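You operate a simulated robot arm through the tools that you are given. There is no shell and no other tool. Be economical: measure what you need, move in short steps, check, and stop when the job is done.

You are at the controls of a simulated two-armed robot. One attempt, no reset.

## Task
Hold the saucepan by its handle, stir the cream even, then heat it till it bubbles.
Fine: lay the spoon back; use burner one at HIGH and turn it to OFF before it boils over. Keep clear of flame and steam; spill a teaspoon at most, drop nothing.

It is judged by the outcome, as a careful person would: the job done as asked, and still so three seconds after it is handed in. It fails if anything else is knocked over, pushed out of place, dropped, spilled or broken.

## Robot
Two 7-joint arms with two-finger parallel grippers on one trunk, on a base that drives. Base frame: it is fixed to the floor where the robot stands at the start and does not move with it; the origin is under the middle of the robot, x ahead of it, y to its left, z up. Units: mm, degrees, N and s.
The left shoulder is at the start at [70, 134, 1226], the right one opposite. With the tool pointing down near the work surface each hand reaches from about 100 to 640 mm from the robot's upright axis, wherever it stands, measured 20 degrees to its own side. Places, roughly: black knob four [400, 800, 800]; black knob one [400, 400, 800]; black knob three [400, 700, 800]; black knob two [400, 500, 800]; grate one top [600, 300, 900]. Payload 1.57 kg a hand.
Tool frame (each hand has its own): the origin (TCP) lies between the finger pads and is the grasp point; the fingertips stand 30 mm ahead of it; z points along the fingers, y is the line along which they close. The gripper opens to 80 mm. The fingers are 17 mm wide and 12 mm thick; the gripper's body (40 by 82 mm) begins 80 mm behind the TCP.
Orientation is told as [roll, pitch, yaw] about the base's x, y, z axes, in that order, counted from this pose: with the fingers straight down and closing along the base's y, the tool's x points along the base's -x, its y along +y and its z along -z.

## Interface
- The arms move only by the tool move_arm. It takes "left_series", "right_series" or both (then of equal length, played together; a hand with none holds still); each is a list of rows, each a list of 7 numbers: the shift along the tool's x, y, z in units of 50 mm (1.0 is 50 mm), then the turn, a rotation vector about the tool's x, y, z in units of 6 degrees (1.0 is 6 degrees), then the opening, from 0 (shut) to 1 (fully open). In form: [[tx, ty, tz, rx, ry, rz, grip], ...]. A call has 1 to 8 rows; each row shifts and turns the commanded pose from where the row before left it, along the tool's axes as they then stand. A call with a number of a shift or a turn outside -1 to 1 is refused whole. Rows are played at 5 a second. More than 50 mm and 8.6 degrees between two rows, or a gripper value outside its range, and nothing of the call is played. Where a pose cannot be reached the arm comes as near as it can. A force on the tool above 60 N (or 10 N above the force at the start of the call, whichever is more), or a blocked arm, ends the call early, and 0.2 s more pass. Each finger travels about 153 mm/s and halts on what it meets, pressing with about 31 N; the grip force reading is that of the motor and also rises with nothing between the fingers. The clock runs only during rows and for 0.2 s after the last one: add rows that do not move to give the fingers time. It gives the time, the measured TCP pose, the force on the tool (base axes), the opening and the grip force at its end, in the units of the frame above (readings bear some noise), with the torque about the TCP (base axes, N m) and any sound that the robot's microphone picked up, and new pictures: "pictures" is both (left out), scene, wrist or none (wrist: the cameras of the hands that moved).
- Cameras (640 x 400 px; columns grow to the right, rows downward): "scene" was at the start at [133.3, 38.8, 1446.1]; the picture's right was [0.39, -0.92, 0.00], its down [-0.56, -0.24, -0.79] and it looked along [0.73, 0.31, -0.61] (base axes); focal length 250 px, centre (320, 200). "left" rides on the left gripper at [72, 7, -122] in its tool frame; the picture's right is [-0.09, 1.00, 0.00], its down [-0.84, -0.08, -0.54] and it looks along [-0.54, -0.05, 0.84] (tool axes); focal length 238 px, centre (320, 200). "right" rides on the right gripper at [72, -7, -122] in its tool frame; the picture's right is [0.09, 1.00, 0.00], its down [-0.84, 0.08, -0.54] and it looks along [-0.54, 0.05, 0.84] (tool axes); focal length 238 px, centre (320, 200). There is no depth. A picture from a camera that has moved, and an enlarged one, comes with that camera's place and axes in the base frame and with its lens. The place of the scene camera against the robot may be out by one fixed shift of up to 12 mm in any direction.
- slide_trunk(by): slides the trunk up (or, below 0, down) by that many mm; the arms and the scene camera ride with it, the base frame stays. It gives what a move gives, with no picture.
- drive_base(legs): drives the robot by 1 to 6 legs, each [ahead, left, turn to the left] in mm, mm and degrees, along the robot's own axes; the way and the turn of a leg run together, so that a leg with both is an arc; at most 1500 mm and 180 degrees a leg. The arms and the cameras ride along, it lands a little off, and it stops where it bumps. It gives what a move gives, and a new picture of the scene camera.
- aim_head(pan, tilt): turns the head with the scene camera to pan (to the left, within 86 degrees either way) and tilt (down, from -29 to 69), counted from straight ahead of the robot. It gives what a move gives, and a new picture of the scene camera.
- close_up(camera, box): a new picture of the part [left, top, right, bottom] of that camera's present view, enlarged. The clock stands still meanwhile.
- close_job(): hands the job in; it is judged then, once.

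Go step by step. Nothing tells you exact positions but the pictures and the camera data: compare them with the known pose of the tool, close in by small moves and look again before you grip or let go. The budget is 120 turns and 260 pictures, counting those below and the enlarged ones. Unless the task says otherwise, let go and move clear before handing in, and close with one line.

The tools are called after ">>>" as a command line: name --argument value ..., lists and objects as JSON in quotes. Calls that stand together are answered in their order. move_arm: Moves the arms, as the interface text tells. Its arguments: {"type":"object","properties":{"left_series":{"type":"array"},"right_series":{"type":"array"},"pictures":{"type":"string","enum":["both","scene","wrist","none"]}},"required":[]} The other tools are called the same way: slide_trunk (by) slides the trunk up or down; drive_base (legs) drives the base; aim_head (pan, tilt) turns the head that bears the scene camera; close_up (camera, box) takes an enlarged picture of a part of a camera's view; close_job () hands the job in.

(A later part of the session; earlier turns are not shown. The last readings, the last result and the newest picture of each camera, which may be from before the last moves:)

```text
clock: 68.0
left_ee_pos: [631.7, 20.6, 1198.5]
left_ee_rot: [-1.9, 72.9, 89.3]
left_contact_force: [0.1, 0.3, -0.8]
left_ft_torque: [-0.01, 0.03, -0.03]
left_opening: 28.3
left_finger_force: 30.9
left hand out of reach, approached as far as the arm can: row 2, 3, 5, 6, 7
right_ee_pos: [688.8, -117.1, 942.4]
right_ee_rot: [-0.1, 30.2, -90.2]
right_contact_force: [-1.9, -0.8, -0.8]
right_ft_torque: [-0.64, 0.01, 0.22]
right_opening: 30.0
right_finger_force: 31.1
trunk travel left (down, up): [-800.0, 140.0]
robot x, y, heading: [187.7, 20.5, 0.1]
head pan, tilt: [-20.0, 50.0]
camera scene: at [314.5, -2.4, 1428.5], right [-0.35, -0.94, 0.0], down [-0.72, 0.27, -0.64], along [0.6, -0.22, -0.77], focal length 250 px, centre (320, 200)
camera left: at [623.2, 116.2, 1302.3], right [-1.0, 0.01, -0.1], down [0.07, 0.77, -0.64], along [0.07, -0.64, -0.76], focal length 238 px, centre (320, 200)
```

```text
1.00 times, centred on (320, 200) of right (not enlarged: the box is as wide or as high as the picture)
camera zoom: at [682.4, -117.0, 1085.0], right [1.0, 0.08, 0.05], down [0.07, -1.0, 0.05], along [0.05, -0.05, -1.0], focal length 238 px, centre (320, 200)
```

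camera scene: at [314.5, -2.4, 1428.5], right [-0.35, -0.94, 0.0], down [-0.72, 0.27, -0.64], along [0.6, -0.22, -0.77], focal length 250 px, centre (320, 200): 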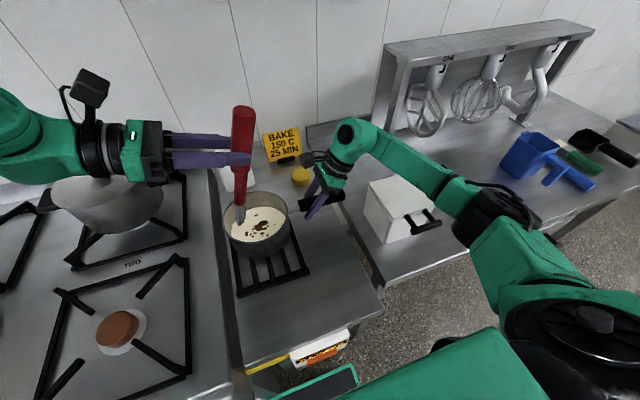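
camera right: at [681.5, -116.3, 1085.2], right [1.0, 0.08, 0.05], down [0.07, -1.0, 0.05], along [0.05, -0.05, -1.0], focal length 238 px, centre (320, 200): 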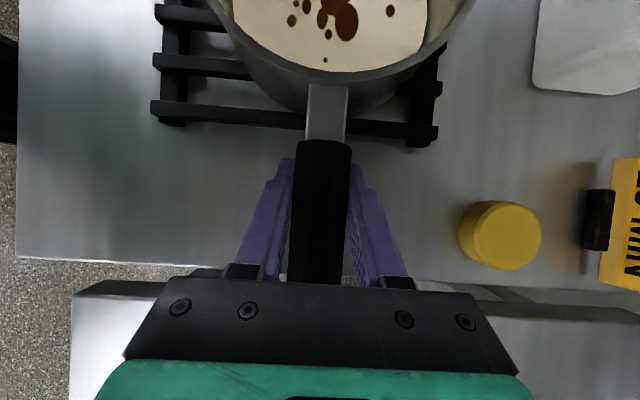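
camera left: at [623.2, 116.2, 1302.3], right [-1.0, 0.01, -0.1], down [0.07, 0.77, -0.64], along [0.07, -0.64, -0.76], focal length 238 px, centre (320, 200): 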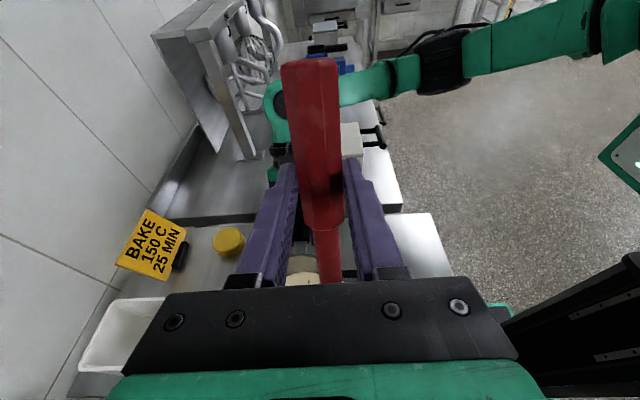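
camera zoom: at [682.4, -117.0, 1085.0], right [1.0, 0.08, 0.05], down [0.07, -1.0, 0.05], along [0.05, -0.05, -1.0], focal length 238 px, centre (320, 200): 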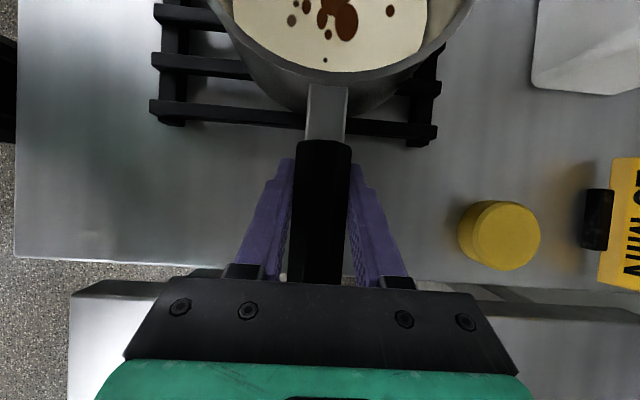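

The bowl is upright and hanging outside the near-left rim, still above. Next I'll move it to the pan's centre, keeping height.

>>> move_arm --left_series '[[0, -0.56, 0.2, 0, 0, 0, 0], [0, -0.56, 0.2, 0, 0, 0, 0], [0, 0, 0, 0, 0, 0, 0]]' --pictures "scene"

>>> close_up --camera "scene" --box '[160, 130, 360, 280]'

```text
clock: 68.8
left_ee_pos: [655.3, 0.1, 1225.5]
left_ee_rot: [-2.0, 73.1, 89.0]
left_contact_force: [0.3, 0.3, -0.8]
left_ft_torque: [0.03, 0.04, 0.02]
left_opening: 28.5
left_finger_force: 30.7
left hand out of reach, approached as far as the arm can: row 1, 2
right_ee_pos: [689.8, -117.8, 943.1]
right_ee_rot: [0.0, 30.1, -90.1]
right_contact_force: [-0.5, -2.0, 0.5]
right_ft_torque: [-0.11, -0.16, 0.15]
right_opening: 30.1
right_finger_force: 30.7
trunk travel left (down, up): [-800.0, 140.0]
robot x, y, heading: [188.0, 17.0, -0.2]
head pan, tilt: [-20.0, 50.0]
camera scene: at [314.1, -1.8, 1428.6], right [-0.35, -0.94, 0.0], down [-0.72, 0.27, -0.64], along [0.6, -0.22, -0.77], focal length 250 px, centre (320, 200)
```

scene: 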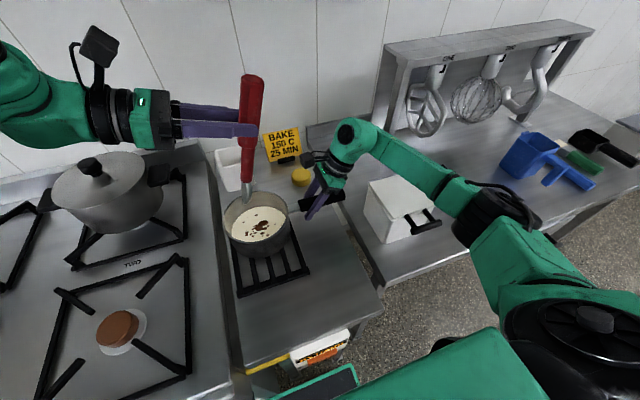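

```text
2.67 times, centred on (260, 205) of scene
camera zoom: at [314.1, -1.8, 1428.6], right [-0.35, -0.94, 0.0], down [-0.72, 0.27, -0.64], along [0.6, -0.22, -0.77], focal length 666 px, centre (480, 187)
```

zoom: 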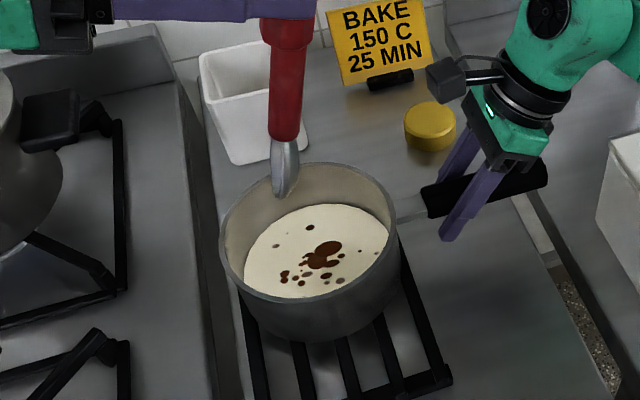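

The left wrist is at its limit here; shifting the base ~120 mm right will fix it. I'll let go of the handle, back the right hand up, and drive.

>>> move_arm --right_series '[[0, 0, 0, 0, 0, 0, 0.75], [0, 0, 0, 0, 0, 0, 0.75], [0, 0, -0.5, 0, 0, 0, 0.75], [0, 0, -1, 0, 0, 0, 0.75], [0, 0, -1, 0, 0, 0, 0.75], [0, 0, -0.5, 0, 0, 0, 0.75]]' --pictures "none"

>>> drive_base --legs '[[0, -125, 0]]'

>>> move_arm --right_series '[[0.866, 0, 0.5, 0, 0, 0, 0.75], [0.866, 0, 0.5, 0, 0, 0, 0.75], [0.866, 0, 0.5, 0, 0, 0, 0.75], [0, 0, 0, 0, 0, 0, 0.75]]'

```text
clock: 70.2
left_ee_pos: [655.3, -0.9, 1226.7]
left_ee_rot: [-2.1, 73.1, 89.0]
left_contact_force: [-0.5, -0.2, 0.0]
left_ft_torque: [0.0, 0.01, 0.01]
left_opening: 28.6
left_finger_force: 31.3
right_ee_pos: [686.9, -192.6, 1075.0]
right_ee_rot: [0.0, 30.0, -90.1]
right_contact_force: [0.3, -0.6, 0.1]
right_ft_torque: [0.01, 0.01, -0.03]
right_opening: 60.1
right_finger_force: 0.1
trunk travel left (down, up): [-800.0, 140.0]
robot x, y, heading: [186.5, 21.1, -0.3]
head pan, tilt: [-20.0, 50.0]
```

```text
clock: 71.5
left_ee_pos: [655.2, -124.6, 1226.2]
left_ee_rot: [-2.1, 73.3, 88.8]
left_contact_force: [0.4, -0.4, -1.0]
left_ft_torque: [-0.01, -0.01, -0.01]
left_opening: 28.4
left_finger_force: 31.0
right_ee_pos: [685.6, -317.7, 1075.0]
right_ee_rot: [-0.1, 29.8, -90.3]
right_contact_force: [-0.1, 0.2, 0.6]
right_ft_torque: [-0.03, 0.02, 0.0]
right_opening: 60.2
right_finger_force: 0.1
trunk travel left (down, up): [-800.0, 140.0]
robot x, y, heading: [186.7, -107.0, -0.5]
head pan, tilt: [-20.0, 50.0]
camera scene: at [313.1, -124.6, 1428.7], right [-0.35, -0.94, 0.0], down [-0.72, 0.26, -0.64], along [0.6, -0.22, -0.77], focal length 250 px, centre (320, 200)
```

scene: 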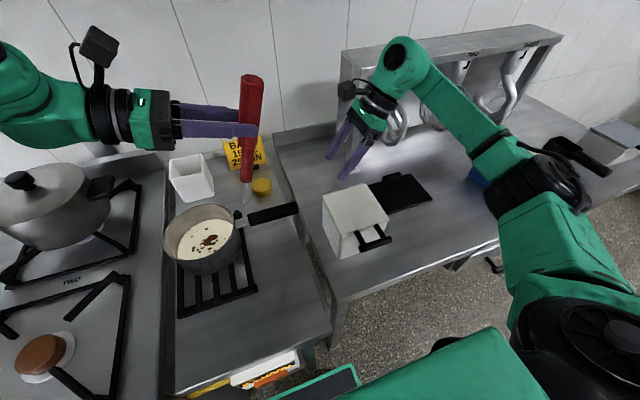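

```text
clock: 72.5
left_ee_pos: [654.3, -126.7, 1225.2]
left_ee_rot: [-2.0, 73.1, 88.9]
left_contact_force: [-5.8, 12.6, -0.1]
left_ft_torque: [-0.19, -0.06, 0.02]
left_opening: 28.4
left_finger_force: 30.9
right_ee_pos: [689.4, -171.6, 1073.5]
right_ee_rot: [-0.1, 30.1, -90.5]
right_contact_force: [4.8, -13.7, -1.7]
right_ft_torque: [2.14, 0.9, 0.23]
right_opening: 59.9
right_finger_force: 0.0
trunk travel left (down, up): [-800.0, 140.0]
robot x, y, heading: [189.5, -102.7, -0.8]
head pan, tilt: [-20.0, 50.0]
camera scene: at [313.1, -127.6, 1428.6], right [-0.35, -0.94, 0.0], down [-0.72, 0.27, -0.64], along [0.6, -0.22, -0.77], focal length 250 px, centre (320, 200)
camera right: at [683.1, -170.2, 1215.7], right [1.0, 0.07, 0.05], down [0.07, -1.0, 0.05], along [0.05, -0.05, -1.0], focal length 238 px, centre (320, 200)
```

scene: 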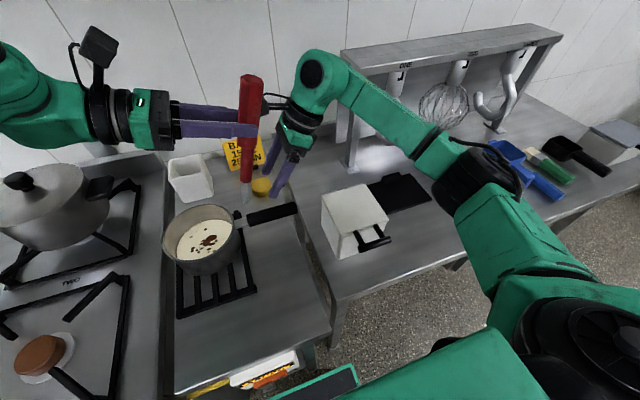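
right: 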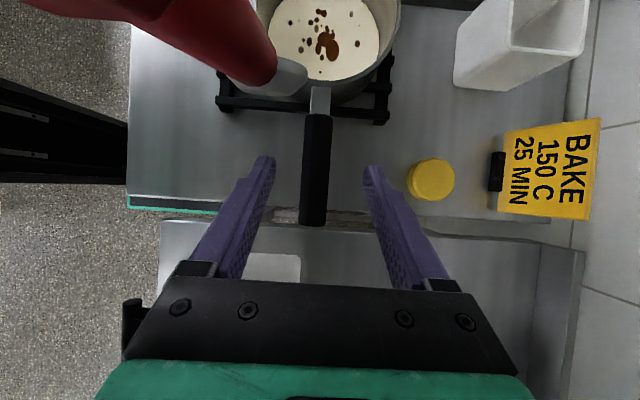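

The spoon is touching the right hand's camera since the left rode along. I'll pull the left hand back toward +y at once.

>>> move_arm --left_series '[[0, 0, -1, 0, 0, 0, 0], [0, 0, -1, 0, 0, 0, 0], [0, 0, -0.4, 0, 0, 0, 0], [0, 0, 0, 0, 0, 0, 0]]'

>>> close_up --camera "scene" --box '[120, 60, 320, 210]'

```text
clock: 73.5
left_ee_pos: [650.6, -12.9, 1260.2]
left_ee_rot: [-2.0, 73.1, 88.9]
left_contact_force: [0.7, -0.4, -0.8]
left_ft_torque: [0.02, 0.01, 0.0]
left_opening: 28.6
left_finger_force: 31.0
right_ee_pos: [688.4, -169.8, 1074.6]
right_ee_rot: [0.0, 30.0, -90.3]
right_contact_force: [-0.9, -0.5, 0.9]
right_ft_torque: [-0.02, 0.01, -0.03]
right_opening: 60.0
right_finger_force: 0.0
trunk travel left (down, up): [-800.0, 140.0]
robot x, y, heading: [185.7, -104.6, -0.2]
head pan, tilt: [-20.0, 50.0]
camera scene: at [313.5, -127.2, 1428.6], right [-0.35, -0.94, 0.0], down [-0.72, 0.27, -0.64], along [0.6, -0.22, -0.77], focal length 250 px, centre (320, 200)
camera left: at [642.2, 83.2, 1364.1], right [-1.0, 0.01, -0.1], down [0.07, 0.76, -0.64], along [0.07, -0.65, -0.76], focal length 238 px, centre (320, 200)
```

scene: 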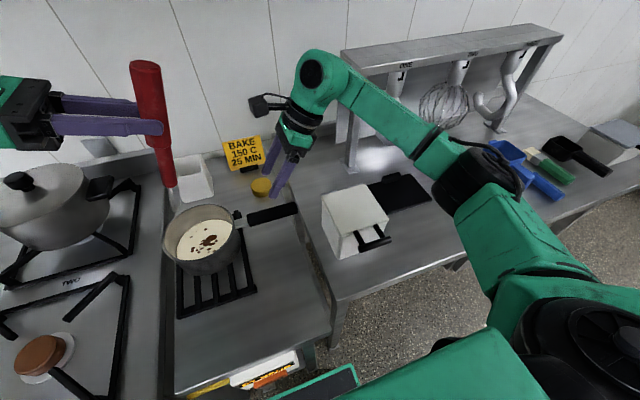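
left: 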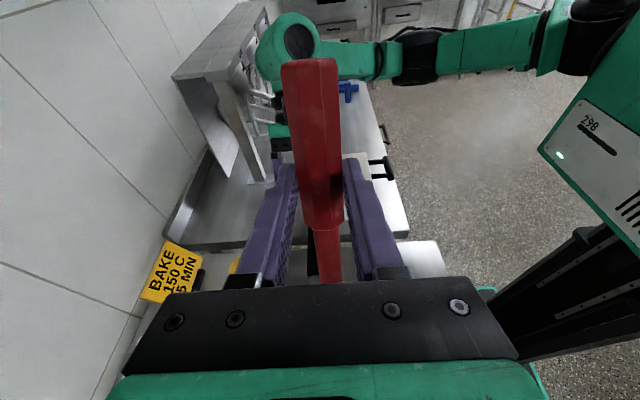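

```text
2.67 times, centred on (220, 135) of scene
camera zoom: at [313.5, -127.2, 1428.6], right [-0.35, -0.94, 0.0], down [-0.72, 0.27, -0.64], along [0.6, -0.22, -0.77], focal length 666 px, centre (587, 373)
```

zoom: 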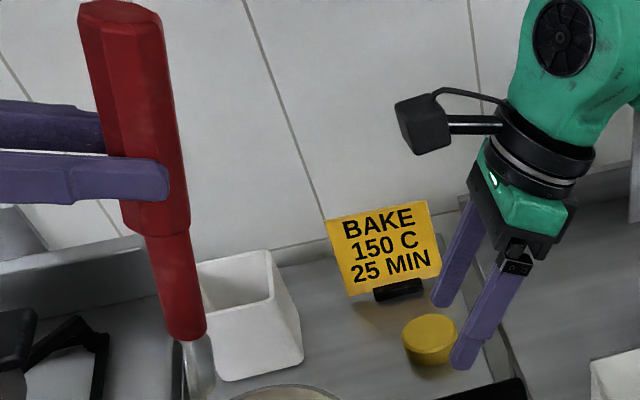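

Spoon hasn't slipped. Lower the right hand onto the handle (further out, y ≈ −168) and grip.

>>> move_arm --right_series '[[-0.44, 0, 0.762, 0, 0, 0, 0.75], [-0.44, 0, 0.762, 0, 0, 0, 0.75], [-0.44, 0, 0.762, 0, 0, 0, 0.75], [0, 0, 0, 0, 0, 0, 0.75], [0, 0, 0, 0, 0, 0, 0.45], [0, 0, 0, 0, 0, 0, 0.2], [0, 0, 0, 0, 0, 0, 0], [0, 0, 0, 0, 0, 0, 0]]' --pictures "wrist"

```text
clock: 75.3
left_ee_pos: [650.9, -13.2, 1259.6]
left_ee_rot: [-1.9, 73.2, 88.9]
left_contact_force: [0.7, 0.7, -0.9]
left_ft_torque: [0.0, -0.01, 0.01]
left_opening: 28.4
left_finger_force: 30.7
right_ee_pos: [687.9, -170.7, 940.7]
right_ee_rot: [0.0, 30.0, -90.4]
right_contact_force: [-0.2, -0.5, 0.2]
right_ft_torque: [-0.03, -0.33, -0.1]
right_opening: 30.1
right_finger_force: 30.7
trunk travel left (down, up): [-800.0, 140.0]
robot x, y, heading: [188.0, -104.9, -0.3]
head pan, tilt: [-20.0, 50.0]
camera right: at [681.3, -169.4, 1082.8], right [1.0, 0.08, 0.05], down [0.07, -1.0, 0.05], along [0.05, -0.05, -1.0], focal length 238 px, centre (320, 200)
```

right: 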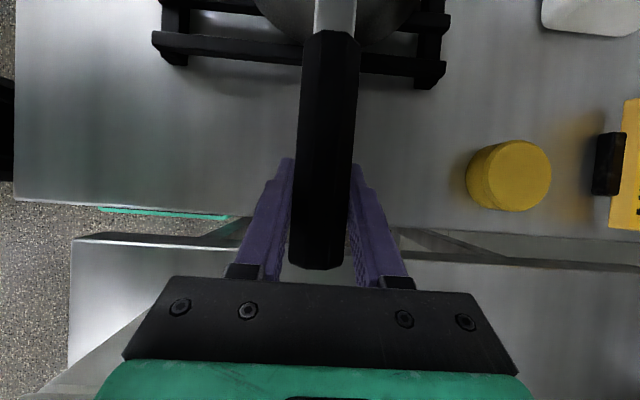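

Firm. Now bring the spoon over the pan centre with the bowl still above the rim, and look.

>>> move_arm --left_series '[[0, -0.74, -0.1, 0, 0, 0, 0], [-0.7, 0, 0.1, 0, 0, 0, 0], [-0.7, 0, 0.1, 0, 0, 0, 0], [0, 0, 0, 0, 0, 0, 0]]' --pictures "scene"

>>> close_up --camera "scene" --box '[100, 120, 300, 270]'

```text
clock: 76.3
left_ee_pos: [659.0, -0.7, 1218.5]
left_ee_rot: [-2.6, 71.9, 89.0]
left_contact_force: [0.1, 0.1, -0.3]
left_ft_torque: [0.02, 0.0, -0.04]
left_opening: 28.5
left_finger_force: 31.1
left hand out of reach, approached as far as the arm can: row 1, 2, 3
right_ee_pos: [687.8, -170.7, 941.2]
right_ee_rot: [0.0, 30.0, -90.3]
right_contact_force: [-1.3, -3.0, -0.1]
right_ft_torque: [-0.07, -0.08, 0.13]
right_opening: 30.1
right_finger_force: 31.0
trunk travel left (down, up): [-800.0, 140.0]
robot x, y, heading: [188.0, -105.5, -0.3]
head pan, tilt: [-20.0, 50.0]
camera scene: at [313.8, -127.6, 1428.6], right [-0.35, -0.94, 0.0], down [-0.72, 0.27, -0.64], along [0.6, -0.22, -0.77], focal length 250 px, centre (320, 200)
```

scene: 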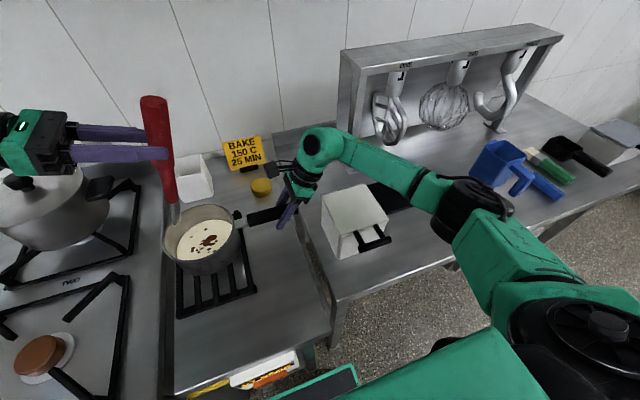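

```text
2.67 times, centred on (200, 195) of scene
camera zoom: at [313.8, -127.6, 1428.6], right [-0.35, -0.94, 0.0], down [-0.72, 0.27, -0.64], along [0.6, -0.22, -0.77], focal length 666 px, centre (640, 213)
```

zoom: 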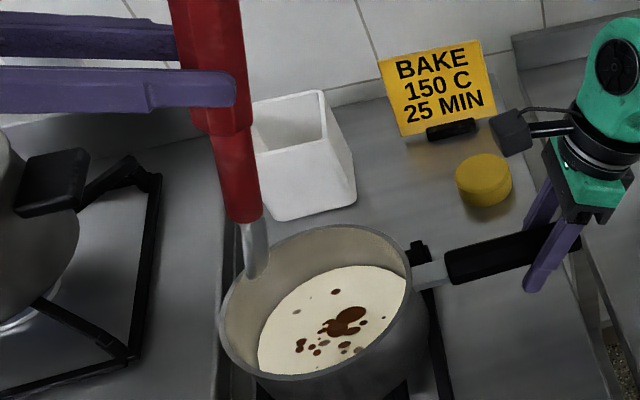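

The limit seems to be the wrist bend, so I'll swing the hand's azimuth 30° so the fingers point more forward, then see if reach improves.

>>> move_arm --left_series '[[0, 0, 0, 0.95, 0, -0.29, 0], [0, 0, 0, 0.95, 0, -0.29, 0], [0, 0, 0, 0.95, 0, -0.29, 0], [0, 0, 0, 0.95, 0, -0.29, 0], [0, 0, 0, 0.95, 0, -0.29, 0]]' --pictures "scene"

```text
clock: 77.5
left_ee_pos: [658.8, -1.7, 1218.5]
left_ee_rot: [-1.5, 73.5, 119.3]
left_contact_force: [0.5, 0.0, -0.7]
left_ft_torque: [-0.01, 0.02, 0.02]
left_opening: 28.4
left_finger_force: 31.5
right_ee_pos: [688.2, -169.8, 941.3]
right_ee_rot: [0.0, 30.0, -90.3]
right_contact_force: [-0.9, -2.0, -0.4]
right_ft_torque: [-0.16, 0.01, 0.05]
right_opening: 30.3
right_finger_force: 31.5
trunk travel left (down, up): [-800.0, 140.0]
robot x, y, heading: [188.3, -104.8, -0.3]
head pan, tilt: [-20.0, 50.0]
camera scene: at [313.5, -127.5, 1428.6], right [-0.35, -0.94, 0.0], down [-0.72, 0.27, -0.64], along [0.6, -0.22, -0.77], focal length 250 px, centre (320, 200)
```

scene: 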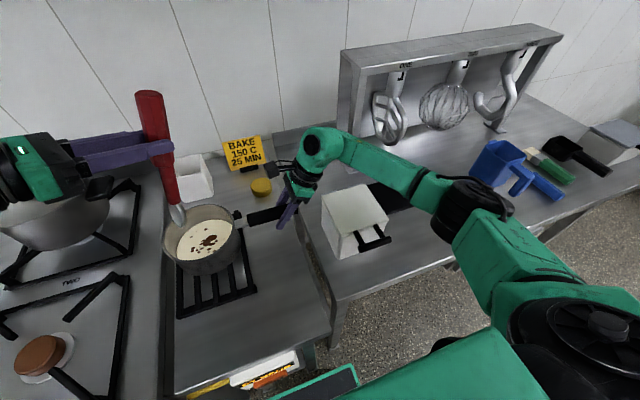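

No reach complaint at this azimuth. Continuing forward over the centre.

>>> move_arm --left_series '[[0.057, -0.36, 0.19, 0, 0, 0, 0], [0.057, -0.36, 0.19, 0, 0, 0, 0], [0, 0, 0, 0, 0, 0, 0]]' --pictures "scene"

>>> close_up --camera "scene" --box '[100, 120, 300, 270]'

```text
clock: 78.3
left_ee_pos: [700.9, 1.4, 1219.8]
left_ee_rot: [-1.6, 73.5, 119.1]
left_contact_force: [-0.1, 0.5, -0.5]
left_ft_torque: [0.0, 0.04, -0.03]
left_opening: 28.5
left_finger_force: 31.0
right_ee_pos: [688.3, -171.5, 940.6]
right_ee_rot: [0.1, 30.0, -90.3]
right_contact_force: [-1.6, -1.7, 0.4]
right_ft_torque: [-0.21, -0.04, 0.14]
right_opening: 30.2
right_finger_force: 31.0
trunk travel left (down, up): [-800.0, 140.0]
robot x, y, heading: [187.3, -107.2, -0.3]
head pan, tilt: [-20.0, 50.0]
camera scene: at [313.6, -127.6, 1428.6], right [-0.35, -0.94, 0.0], down [-0.72, 0.27, -0.64], along [0.6, -0.22, -0.77], focal length 250 px, centre (320, 200)
```

scene: 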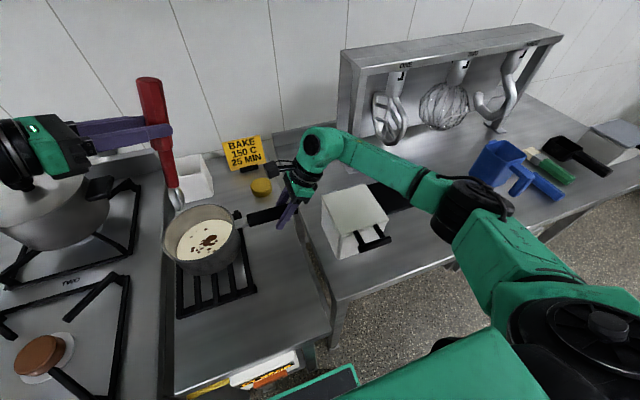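

```text
2.67 times, centred on (200, 195) of scene
camera zoom: at [313.6, -127.6, 1428.6], right [-0.35, -0.94, 0.0], down [-0.72, 0.27, -0.64], along [0.6, -0.22, -0.77], focal length 666 px, centre (640, 213)
```

zoom: 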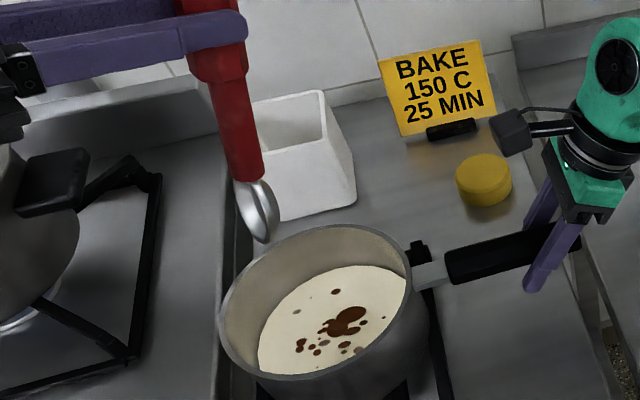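

The tip is above the pan's interior; the pan centre is ≈ (693, 12) and cream surface z ≈ 930. Lowering straight down to just above the cream.

>>> move_arm --left_series '[[-0.715, 0, 0.212, 0, 0, 0, 0], [-0.715, 0, 0.212, 0, 0, 0, 0], [-0.65, 0, 0.19, 0, 0, 0, 0], [0, 0, 0, 0, 0, 0, 0]]' --pictures "scene"

>>> close_up --camera "scene" --box '[100, 120, 300, 270]'

```text
clock: 79.3
left_ee_pos: [698.8, 4.7, 1109.4]
left_ee_rot: [-1.5, 73.5, 119.1]
left_contact_force: [-0.6, 0.5, -0.5]
left_ft_torque: [0.01, 0.0, 0.01]
left_opening: 28.5
left_finger_force: 30.8
right_ee_pos: [688.4, -170.5, 940.5]
right_ee_rot: [0.0, 30.1, -90.3]
right_contact_force: [-0.9, -1.9, -0.4]
right_ft_torque: [-0.07, -0.02, 0.1]
right_opening: 30.2
right_finger_force: 31.5
trunk travel left (down, up): [-800.0, 140.0]
robot x, y, heading: [184.6, -106.5, -0.3]
head pan, tilt: [-20.0, 50.0]
camera scene: at [313.7, -127.7, 1428.6], right [-0.35, -0.94, 0.0], down [-0.72, 0.27, -0.64], along [0.6, -0.22, -0.77], focal length 250 px, centre (320, 200)
```

scene: 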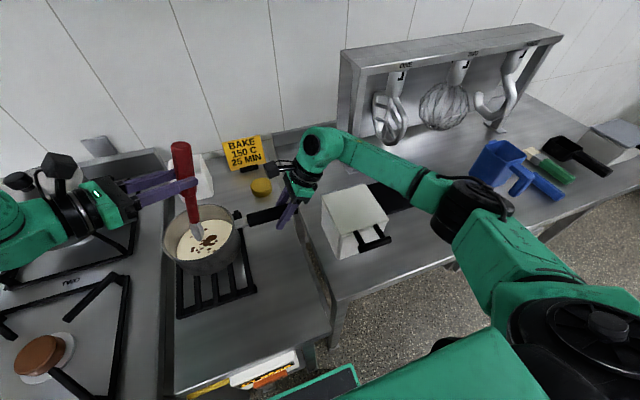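

```text
2.67 times, centred on (200, 195) of scene
camera zoom: at [313.7, -127.7, 1428.6], right [-0.35, -0.94, 0.0], down [-0.72, 0.27, -0.64], along [0.6, -0.22, -0.77], focal length 666 px, centre (640, 213)
```

zoom: 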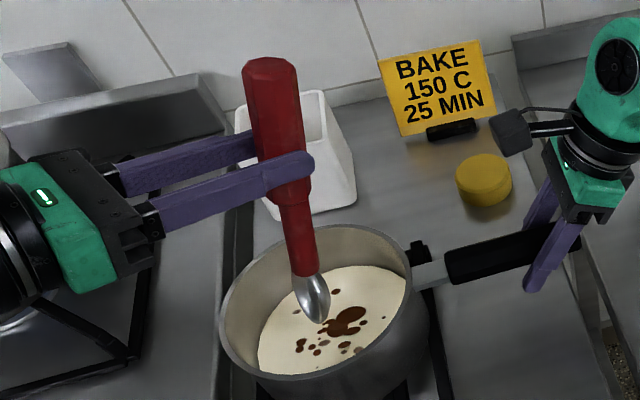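

The bowl is right at the cream's centre. Lowering into the cream, checking for bottom contact.

>>> move_arm --left_series '[[-0.2, 0, 0.058, 0, 0, 0, 0], [-0.2, 0, 0.058, 0, 0, 0, 0], [-0.2, 0, 0.058, 0, 0, 0, 0], [0, 0, 0, 0, 0, 0, 0]]' --pictures "scene"

>>> close_up --camera "scene" --box '[150, 190, 250, 265]'

```text
clock: 80.3
left_ee_pos: [697.3, 2.2, 1084.4]
left_ee_rot: [-1.6, 73.0, 119.3]
left_contact_force: [-0.9, -0.1, -0.4]
left_ft_torque: [0.01, -0.05, 0.0]
left_opening: 28.2
left_finger_force: 30.5
left hand out of reach, approached as far as the arm can: row 3
right_ee_pos: [688.6, -169.9, 941.1]
right_ee_rot: [0.1, 30.1, -90.3]
right_contact_force: [-0.5, -0.9, 0.3]
right_ft_torque: [-0.01, -0.06, 0.07]
right_opening: 30.2
right_finger_force: 31.0
trunk travel left (down, up): [-800.0, 140.0]
robot x, y, heading: [189.9, -105.0, -0.3]
head pan, tilt: [-20.0, 50.0]
camera scene: at [313.8, -127.7, 1428.6], right [-0.35, -0.94, 0.0], down [-0.72, 0.27, -0.64], along [0.6, -0.22, -0.77], focal length 250 px, centre (320, 200)
```

scene: 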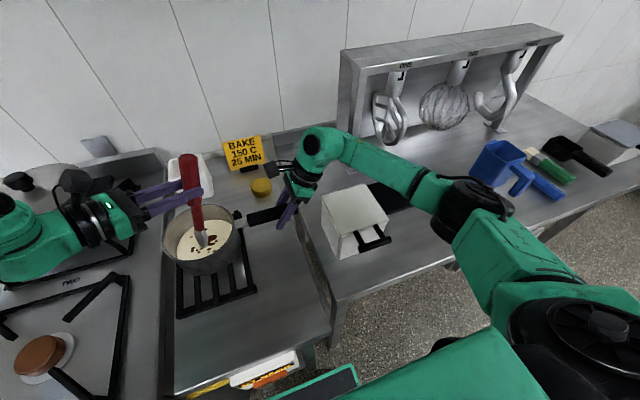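

```text
5.33 times, centred on (200, 228) of scene
camera zoom: at [313.8, -127.7, 1428.6], right [-0.35, -0.94, 0.0], down [-0.72, 0.27, -0.64], along [0.6, -0.22, -0.77], focal length 1331 px, centre (960, 53)
```

zoom: 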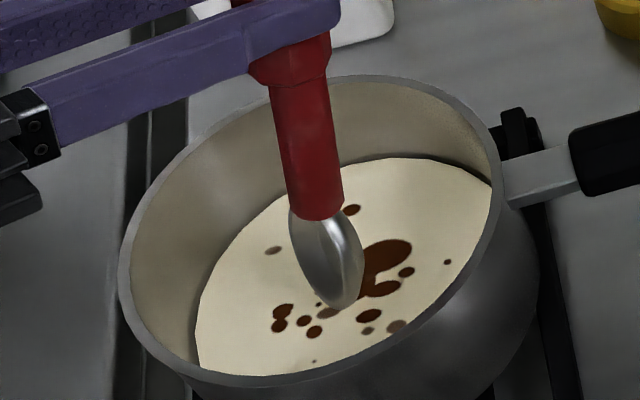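

The reach limit came up just as the tip met the surface. I'll raise slightly, swing azimuth a further 24°, and try again.

>>> move_arm --left_series '[[0.3, 0, -0.09, 0, 0, 0, 0], [0, 0, 0, 0.95, 0, -0.29, 0], [0, 0, 0, 0.95, 0, -0.29, 0], [0, 0, 0, 0.95, 0, -0.29, 0], [0, 0, 0, 0.95, 0, -0.29, 0], [-0.3, 0, 0.09, 0, 0, 0, 0], [-0.2, 0, 0.06, 0, 0, 0, 0], [-0.2, 0, 0.06, 0, 0, 0, 0]]' --pictures "scene"

>>> close_up --camera "scene" --box '[150, 190, 250, 265]'

```text
clock: 82.1
left_ee_pos: [697.8, 2.1, 1064.4]
left_ee_rot: [-0.9, 73.7, 143.6]
left_contact_force: [0.4, -1.0, -0.2]
left_ft_torque: [0.01, 0.03, 0.0]
left_opening: 28.5
left_finger_force: 31.2
right_ee_pos: [687.8, -170.1, 940.8]
right_ee_rot: [0.0, 30.1, -90.3]
right_contact_force: [0.1, -2.0, 0.0]
right_ft_torque: [0.09, -0.02, 0.2]
right_opening: 30.2
right_finger_force: 31.1
trunk travel left (down, up): [-800.0, 140.0]
robot x, y, heading: [189.5, -106.4, -0.4]
head pan, tilt: [-20.0, 50.0]
camera scene: at [313.6, -127.9, 1428.6], right [-0.35, -0.94, 0.0], down [-0.72, 0.27, -0.64], along [0.6, -0.22, -0.77], focal length 250 px, centre (320, 200)
```

scene: 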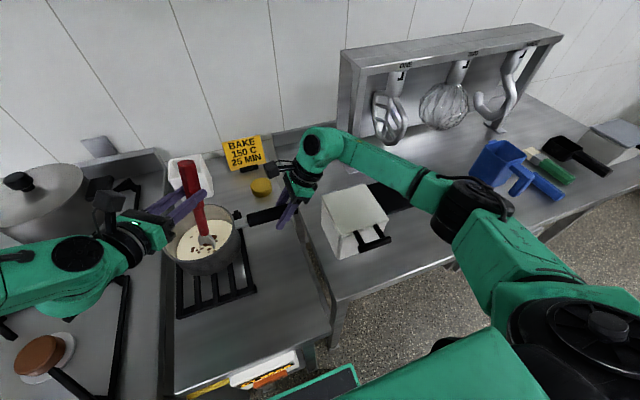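

```text
5.33 times, centred on (200, 228) of scene
camera zoom: at [313.6, -127.9, 1428.6], right [-0.35, -0.94, 0.0], down [-0.72, 0.27, -0.64], along [0.6, -0.22, -0.77], focal length 1331 px, centre (960, 53)
```

zoom: 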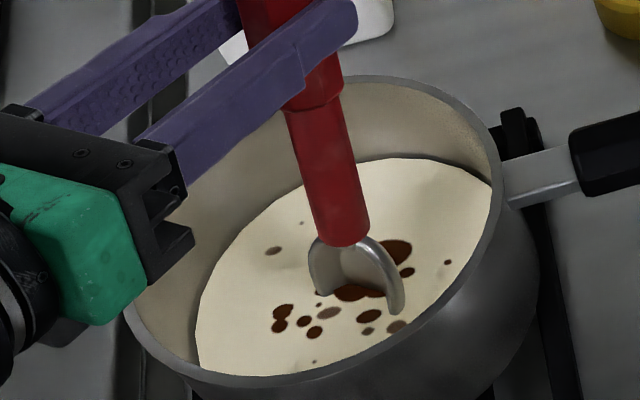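

The bowl is in the cream with no contact. Now stirring: a first gentle circle of 30 mm radius.

>>> move_arm --left_series '[[0.136, -0.356, 0.464, 0, 0, 0, 0], [-0.111, -0.237, -0.377, 0, 0, 0, 0], [-0.125, 0.11, -0.428, 0, 0, 0, 0], [-0.066, 0.393, -0.228, 0, 0, 0, 0], [0.031, 0.446, 0.105, 0, 0, 0, 0], [0.111, 0.237, 0.377, 0, 0, 0, 0], [0.125, -0.11, 0.428, 0, 0, 0, 0], [0.066, -0.393, 0.228, 0, 0, 0, 0]]' --pictures "none"

>>> close_up --camera "scene" --box '[150, 190, 250, 265]'

```text
clock: 83.9
left_ee_pos: [717.4, -17.4, 1063.4]
left_ee_rot: [-0.8, 73.7, 143.7]
left_contact_force: [0.3, -0.5, 0.2]
left_ft_torque: [0.02, 0.03, -0.01]
left_opening: 28.8
left_finger_force: 31.6
right_ee_pos: [688.6, -170.4, 941.9]
right_ee_rot: [0.0, 30.1, -90.4]
right_contact_force: [0.7, -0.9, 0.4]
right_ft_torque: [-0.05, -0.01, 0.04]
right_opening: 30.3
right_finger_force: 31.0
trunk travel left (down, up): [-800.0, 140.0]
robot x, y, heading: [187.7, -105.8, -0.2]
head pan, tilt: [-20.0, 50.0]
```

```text
5.33 times, centred on (200, 228) of scene
camera zoom: at [313.3, -127.7, 1428.6], right [-0.35, -0.94, 0.0], down [-0.72, 0.27, -0.64], along [0.6, -0.22, -0.77], focal length 1331 px, centre (960, 53)
```

zoom: 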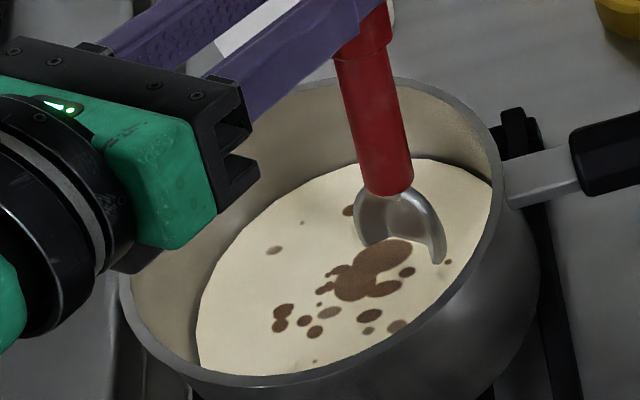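

The streaks are fading. More circles.

>>> move_arm --left_series '[[-0.031, -0.446, -0.105, 0, 0, 0, 0], [-0.111, -0.237, -0.377, 0, 0, 0, 0], [-0.125, 0.11, -0.428, 0, 0, 0, 0], [-0.066, 0.393, -0.228, 0, 0, 0, 0], [0.031, 0.446, 0.105, 0, 0, 0, 0], [0.111, 0.237, 0.377, 0, 0, 0, 0], [0.125, -0.11, 0.428, 0, 0, 0, 0], [0.066, -0.393, 0.228, 0, 0, 0, 0]]' --pictures "none"

>>> move_arm --left_series '[[-0.031, -0.446, -0.105, 0, 0, 0, 0], [-0.111, -0.237, -0.377, 0, 0, 0, 0], [-0.125, 0.11, -0.428, 0, 0, 0, 0], [-0.066, 0.393, -0.228, 0, 0, 0, 0], [0.031, 0.446, 0.105, 0, 0, 0, 0], [0.111, 0.237, 0.377, 0, 0, 0, 0], [0.125, -0.11, 0.428, 0, 0, 0, 0], [0.066, -0.393, 0.228, 0, 0, 0, 0]]' --pictures "none"

>>> move_arm --left_series '[[-0.031, -0.446, -0.105, 0, 0, 0, 0], [-0.111, -0.237, -0.377, 0, 0, 0, 0], [-0.125, 0.11, -0.428, 0, 0, 0, 0], [-0.066, 0.393, -0.228, 0, 0, 0, 0], [0.031, 0.446, 0.105, 0, 0, 0, 0], [0.111, 0.237, 0.377, 0, 0, 0, 0], [0.125, -0.11, 0.428, 0, 0, 0, 0], [0.066, -0.393, 0.228, 0, 0, 0, 0]]' --pictures "none"

>>> close_up --camera "scene" --box '[150, 190, 250, 265]'

```text
clock: 85.7
left_ee_pos: [717.3, -19.2, 1062.1]
left_ee_rot: [-0.8, 73.6, 143.7]
left_contact_force: [-1.2, -1.4, 2.4]
left_ft_torque: [-0.16, 0.31, 0.06]
left_opening: 28.7
left_finger_force: 31.1
right_ee_pos: [688.4, -170.4, 941.6]
right_ee_rot: [0.0, 30.1, -90.3]
right_contact_force: [1.7, -1.7, -0.4]
right_ft_torque: [-0.13, 0.0, -0.09]
right_opening: 30.2
right_finger_force: 31.3
trunk travel left (down, up): [-800.0, 140.0]
robot x, y, heading: [188.1, -103.4, -0.3]
head pan, tilt: [-20.0, 50.0]
```

```text
clock: 87.5
left_ee_pos: [717.6, -20.1, 1063.6]
left_ee_rot: [-0.7, 73.6, 143.6]
left_contact_force: [0.8, 0.5, -0.2]
left_ft_torque: [-0.01, 0.05, -0.03]
left_opening: 28.7
left_finger_force: 30.8
right_ee_pos: [687.4, -171.2, 940.8]
right_ee_rot: [0.0, 30.1, -90.3]
right_contact_force: [0.0, -1.1, -0.3]
right_ft_torque: [-0.06, 0.0, 0.08]
right_opening: 30.2
right_finger_force: 31.0
trunk travel left (down, up): [-800.0, 140.0]
robot x, y, heading: [186.9, -102.3, -0.3]
head pan, tilt: [-20.0, 50.0]
```

```text
clock: 89.3
left_ee_pos: [719.2, -20.9, 1064.5]
left_ee_rot: [-0.8, 73.5, 143.7]
left_contact_force: [-0.3, -0.6, -1.1]
left_ft_torque: [0.0, 0.01, -0.02]
left_opening: 28.2
left_finger_force: 31.5
right_ee_pos: [687.5, -171.4, 942.4]
right_ee_rot: [0.0, 30.1, -90.2]
right_contact_force: [-0.3, -1.6, 0.4]
right_ft_torque: [-0.01, -0.01, 0.19]
right_opening: 30.0
right_finger_force: 31.0
trunk travel left (down, up): [-800.0, 140.0]
robot x, y, heading: [183.1, -106.3, -0.5]
head pan, tilt: [-20.0, 50.0]
```

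```text
5.33 times, centred on (200, 228) of scene
camera zoom: at [313.5, -127.8, 1428.6], right [-0.35, -0.94, 0.0], down [-0.72, 0.27, -0.64], along [0.6, -0.22, -0.77], focal length 1331 px, centre (960, 53)
```

zoom: 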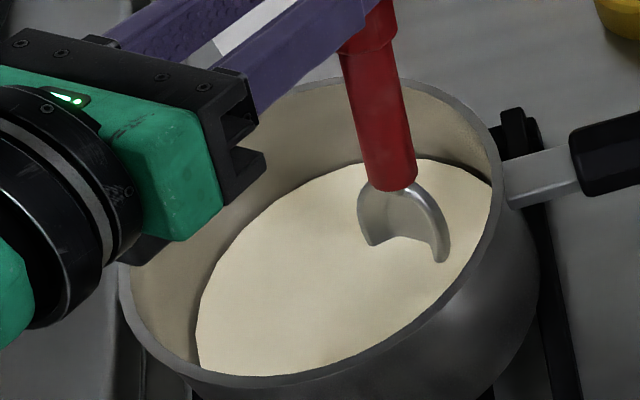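

The cream looks even. One more circle for good measure, then back to the centre, lift slowly and let it drip over the pan.

>>> move_arm --left_series '[[-0.031, -0.446, -0.105, 0, 0, 0, 0], [-0.111, -0.237, -0.377, 0, 0, 0, 0], [-0.125, 0.11, -0.428, 0, 0, 0, 0], [-0.066, 0.393, -0.228, 0, 0, 0, 0], [0.031, 0.446, 0.105, 0, 0, 0, 0], [0.111, 0.237, 0.377, 0, 0, 0, 0], [0.125, -0.11, 0.428, 0, 0, 0, 0], [0.066, -0.393, 0.228, 0, 0, 0, 0]]' --pictures "none"

>>> move_arm --left_series '[[-0.167, -0.09, -0.569, 0, 0, 0, 0], [0.4, 0, -0.117, 0, 0, 0, 0], [0.4, 0, -0.117, 0, 0, 0, 0], [0, 0, 0, 0, 0, 0, 0], [0, 0, 0, 0, 0, 0, 0], [0, 0, 0, 0, 0, 0, 0], [0, 0, 0, 0, 0, 0, 0], [0, 0, 0, 0, 0, 0, 0]]' --pictures "none"

>>> close_up --camera "scene" --box '[150, 190, 250, 265]'

>>> move_arm --left_series '[[0, 0, 0, 0, 0, 0, 0], [0, 0, 0, 0, 0, 0, 0], [0.6, 0, -0.175, 0, 0, 0, 0], [0.7, 0, -0.2, 0, 0, 0, 0], [0.7, 0, -0.2, 0, 0, 0, 0], [0.4, 0, -0.117, 0, 0, 0, 0], [0, 0, 0, 0, 0, 0, 0]]' --pictures "scene"

```text
clock: 91.1
left_ee_pos: [719.0, -18.3, 1063.5]
left_ee_rot: [-0.7, 73.5, 143.7]
left_contact_force: [0.5, -0.1, -0.8]
left_ft_torque: [-0.02, 0.0, -0.01]
left_opening: 28.7
left_finger_force: 31.1
right_ee_pos: [688.6, -170.6, 942.6]
right_ee_rot: [0.0, 30.1, -90.3]
right_contact_force: [-0.4, -2.1, -0.3]
right_ft_torque: [0.03, -0.03, 0.15]
right_opening: 30.3
right_finger_force: 30.7
trunk travel left (down, up): [-800.0, 140.0]
robot x, y, heading: [189.4, -103.3, -0.3]
head pan, tilt: [-20.0, 50.0]
```

```text
clock: 92.9
left_ee_pos: [697.4, 2.1, 1105.6]
left_ee_rot: [-1.0, 73.5, 143.6]
left_contact_force: [-0.4, 0.2, -1.4]
left_ft_torque: [0.01, 0.0, 0.01]
left_opening: 28.5
left_finger_force: 30.8
right_ee_pos: [688.1, -170.6, 940.8]
right_ee_rot: [0.0, 30.2, -90.3]
right_contact_force: [-1.4, -2.4, 0.4]
right_ft_torque: [0.06, 0.02, 0.26]
right_opening: 30.4
right_finger_force: 31.3
trunk travel left (down, up): [-800.0, 140.0]
robot x, y, heading: [184.8, -106.9, -0.2]
head pan, tilt: [-20.0, 50.0]
```

```text
5.33 times, centred on (200, 228) of scene
camera zoom: at [313.4, -128.2, 1428.6], right [-0.35, -0.94, 0.0], down [-0.72, 0.27, -0.64], along [0.6, -0.22, -0.77], focal length 1331 px, centre (960, 53)
```

zoom: 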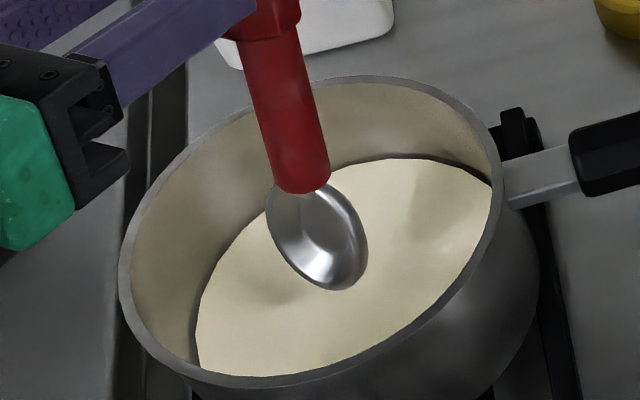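

```text
clock: 94.5
left_ee_pos: [696.2, 1.2, 1229.9]
left_ee_rot: [-0.8, 73.5, 143.7]
left_contact_force: [-0.8, 0.6, -1.2]
left_ft_torque: [0.03, 0.02, 0.01]
left_opening: 28.4
left_finger_force: 30.7
right_ee_pos: [687.3, -170.5, 941.2]
right_ee_rot: [0.0, 30.1, -90.3]
right_contact_force: [-0.7, -2.7, -0.1]
right_ft_torque: [0.06, -0.05, 0.23]
right_opening: 30.2
right_finger_force: 31.0
trunk travel left (down, up): [-800.0, 140.0]
robot x, y, heading: [187.7, -106.2, -0.4]
head pan, tilt: [-20.0, 50.0]
camera scene: at [313.6, -128.1, 1428.6], right [-0.35, -0.94, 0.0], down [-0.72, 0.27, -0.64], along [0.6, -0.22, -0.77], focal length 250 px, centre (320, 200)
```

scene: 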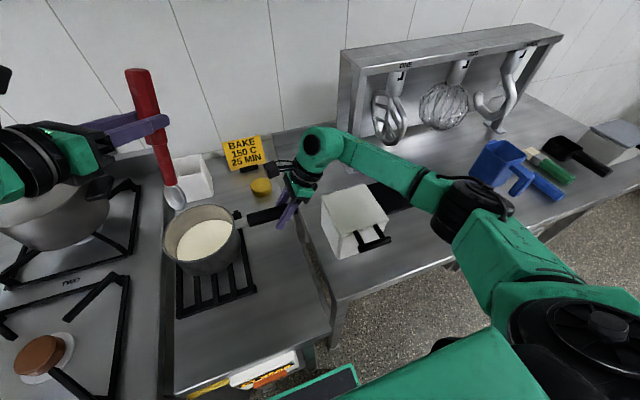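

Cream is smooth and the spoon is clean. Now the right hand releases the handle and lifts away, and the left hand backs off and untwists the spoon to horizontal.

>>> move_arm --left_series '[[-0.387, 0.583, -0.373, 0, 0, 0, 0], [-0.387, 0.583, -0.373, 0, 0, 0, 0], [-0.387, 0.583, -0.373, 0, 0, 0, 0], [0, 0, 0, -0.95, 0, 0.29, 0], [0, 0, 0, -0.95, 0, 0.29, 0], [0, 0, 0, -0.95, 0, 0.29, 0], [0, 0, 0, -0.95, 0, 0.29, 0], [0, 0, 0, -0.95, 0, 0.29, 0]]' --right_series '[[0, 0, 0, 0, 0, 0, 0.75], [0, 0, 0, 0, 0, 0, 0.75], [0, 0, -0.5, 0, 0, 0, 0.75], [0, 0, -1, 0, 0, 0, 0.75], [0, 0, -1, 0, 0, 0, 0.75], [0, 0, -1, 0, 0, 0, 0.75], [0, -0.8, 0, 0, 0, 0, 0.75], [0, -0.8, 0, 0, 0, 0, 0.75]]' --pictures "scene"

>>> move_arm --left_series '[[0, 0, 0, -0.95, 0, 0.29, 0], [0, 0, 0, -0.95, 0, 0.29, 0], [0, 0, 0, -0.95, 0, 0.29, 0], [0, 0, 0, -0.95, 0, 0.29, 0], [0, 0, 0, 0, -1, 0, 0], [0, 0, 0, 0, -1, 0, 0], [0, 0, 0, 0, -1, 0, 0], [0, 0, 0, 0, -1, 0, 0]]' --pictures "none"

>>> move_arm --left_series '[[0, 0, 0, 0, -1, 0, 0], [0, 0, 0, 0, -1, 0, 0], [0, 0, 0, 0, -1, 0, 0], [0, 0, 0, 0, -1, 0, 0], [0, 0, 0, 0, -1, 0, 0], [0, 0, 0, 0, -1, 0, 0], [0, 0, 0, 0, -1, 0, 0], [0, 0, 0, 0, -1, 0, 0]]' --pictures "scene"

```text
clock: 96.3
left_ee_pos: [660.3, -6.1, 1213.4]
left_ee_rot: [-2.0, 73.4, 112.5]
left_contact_force: [-1.0, -0.4, -0.4]
left_ft_torque: [0.0, 0.01, -0.01]
left_opening: 28.5
left_finger_force: 31.5
left hand out of reach, approached as far as the arm can: row 1, 2, 3
right_ee_pos: [605.9, -257.0, 1092.4]
right_ee_rot: [0.0, 30.2, -90.1]
right_contact_force: [-1.2, -0.3, 0.1]
right_ft_torque: [0.0, -0.03, 0.0]
right_opening: 60.0
right_finger_force: 0.1
trunk travel left (down, up): [-800.0, 140.0]
robot x, y, heading: [190.0, -105.0, -0.3]
head pan, tilt: [-20.0, 50.0]
camera scene: at [311.8, -127.6, 1428.8], right [-0.35, -0.94, 0.0], down [-0.72, 0.27, -0.64], along [0.6, -0.22, -0.77], focal length 250 px, centre (320, 200)
```

scene: 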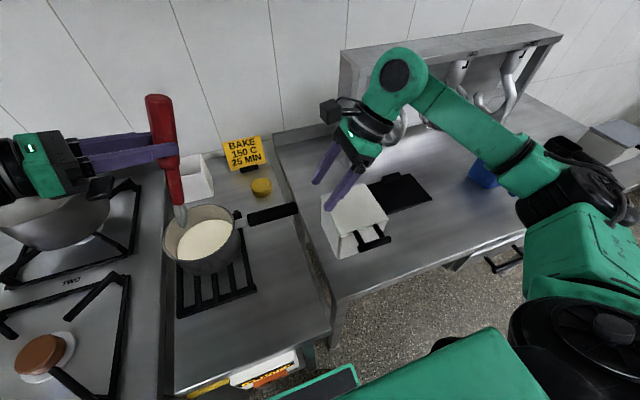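

```text
clock: 98.1
left_ee_pos: [649.9, -7.6, 1219.6]
left_ee_rot: [-0.8, 49.1, 90.3]
left_contact_force: [0.2, 0.1, 0.1]
left_ft_torque: [0.02, 0.01, 0.01]
left_opening: 28.6
left_finger_force: 31.0
left hand out of reach, approached as far as the arm can: row 4
right_ee_pos: [607.8, -257.9, 1092.1]
right_ee_rot: [-0.1, 30.1, -90.1]
right_contact_force: [0.0, -0.1, -0.5]
right_ft_torque: [0.0, 0.01, -0.01]
right_opening: 59.8
right_finger_force: 0.0
trunk travel left (down, up): [-800.0, 140.0]
robot x, y, heading: [185.5, -105.7, -0.1]
head pan, tilt: [-20.0, 50.0]
```

```text
clock: 99.9
left_ee_pos: [654.5, -0.3, 1219.4]
left_ee_rot: [-0.6, 1.1, 91.0]
left_contact_force: [-0.1, 0.9, -0.6]
left_ft_torque: [-0.01, 0.01, -0.03]
left_opening: 28.5
left_finger_force: 31.1
left hand out of reach, approached as far as the arm can: row 8
right_ee_pos: [609.2, -256.2, 1091.5]
right_ee_rot: [-0.1, 30.1, -90.3]
right_contact_force: [-0.4, -0.1, 0.4]
right_ft_torque: [0.01, -0.03, 0.0]
right_opening: 60.0
right_finger_force: 0.0
trunk travel left (down, up): [-800.0, 140.0]
robot x, y, heading: [187.1, -105.9, -0.0]
head pan, tilt: [-20.0, 50.0]
camera scene: at [314.7, -127.4, 1428.5], right [-0.35, -0.94, 0.0], down [-0.72, 0.27, -0.64], along [0.6, -0.22, -0.77], focal length 250 px, centre (320, 200)
```

scene: 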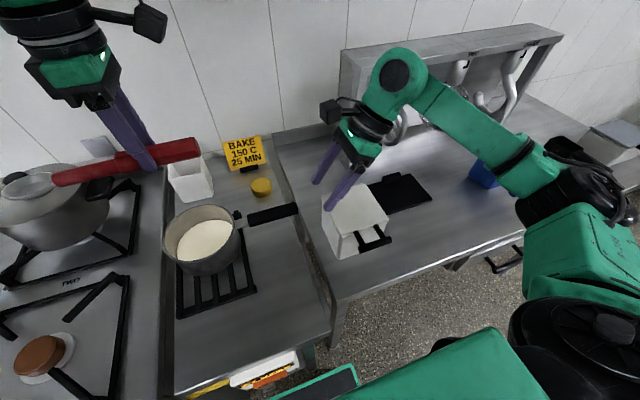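

Spoon is level again. Driving back to the spoon's resting side.

>>> drive_base --legs '[[-11, -268, 0], [0, 0, 30.5]]'

>>> move_arm --left_series '[[0, 0, 0, 0, 0, 1, 0], [0, 0, 0, 0, 0, 1, 0], [0, 0, 0, 0, 0, 1, 0], [0, 0, 0, 0, 0, 1, 0], [0, 0, 0, 0, 0, 1, 0], [0, 0, 0, 0, 0, 0, 0]]' --right_series '[[0, 0, -0.8, 0, 0, 0, 0.75], [0, 0, -0.8, 0, 0, 0, 0.75], [0, 0, 0, 0, 0, 0, 0.75], [0, 0, 0, 0, 0, 0, 0.75], [0, 0, 0, 0, 0, 0, 0.75], [0, 0, 0, 0, 0, 0, 0.75]]' --pictures "none"

>>> slide_trunk --by -90

```text
clock: 103.3
left_ee_pos: [527.5, -52.5, 1220.8]
left_ee_rot: [-0.5, 1.1, 120.5]
left_contact_force: [0.0, -0.3, -1.1]
left_ft_torque: [-0.02, -0.04, -0.01]
left_opening: 28.6
left_finger_force: 31.1
right_ee_pos: [614.6, -298.7, 1091.4]
right_ee_rot: [0.0, 30.1, -60.6]
right_contact_force: [0.9, 0.0, 0.5]
right_ft_torque: [0.01, 0.0, -0.03]
right_opening: 59.9
right_finger_force: 0.0
trunk travel left (down, up): [-800.0, 140.0]
robot x, y, heading: [173.1, -372.6, 29.3]
head pan, tilt: [-20.0, 50.0]
camera scene: at [297.4, -332.1, 1428.6], right [0.16, -0.99, 0.0], down [-0.76, -0.12, -0.64], along [0.63, 0.1, -0.77], focal length 250 px, centre (320, 200)
```

scene: 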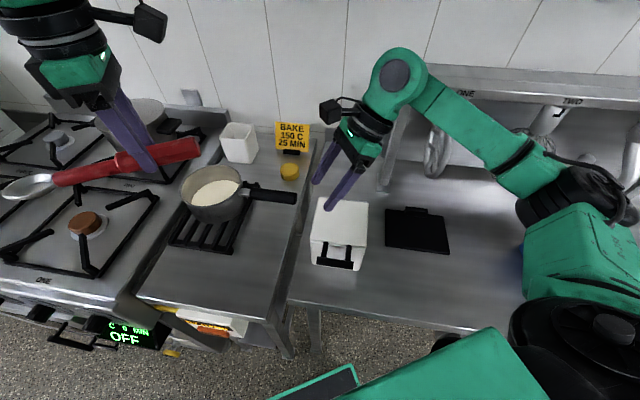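

```text
clock: 104.7
left_ee_pos: [525.3, -51.6, 1221.1]
left_ee_rot: [-1.0, 0.6, 90.4]
left_contact_force: [-0.3, -0.9, -0.7]
left_ft_torque: [-0.03, -0.01, -0.01]
left_opening: 28.6
left_finger_force: 31.0
right_ee_pos: [633.9, -331.8, 1160.9]
right_ee_rot: [0.0, 30.0, -60.7]
right_contact_force: [0.3, -0.2, 0.0]
right_ft_torque: [0.0, -0.01, -0.01]
right_opening: 60.1
right_finger_force: 0.0
trunk travel left (down, up): [-800.0, 140.0]
robot x, y, heading: [171.1, -374.4, 29.4]
head pan, tilt: [-20.0, 50.0]
```

```text
clock: 106.0
left_ee_pos: [525.6, -51.2, 1130.8]
left_ee_rot: [-1.1, 0.7, 90.4]
left_contact_force: [-0.8, 0.6, -0.8]
left_ft_torque: [-0.06, -0.01, 0.0]
left_opening: 28.7
left_finger_force: 30.9
right_ee_pos: [632.8, -331.8, 1071.0]
right_ee_rot: [0.0, 30.0, -60.6]
right_contact_force: [0.7, -0.1, -0.3]
right_ft_torque: [0.01, 0.0, 0.0]
right_opening: 59.9
right_finger_force: 0.1
trunk travel left (down, up): [-710.0, 230.0]
robot x, y, heading: [175.0, -373.6, 29.3]
head pan, tilt: [-20.0, 50.0]
```

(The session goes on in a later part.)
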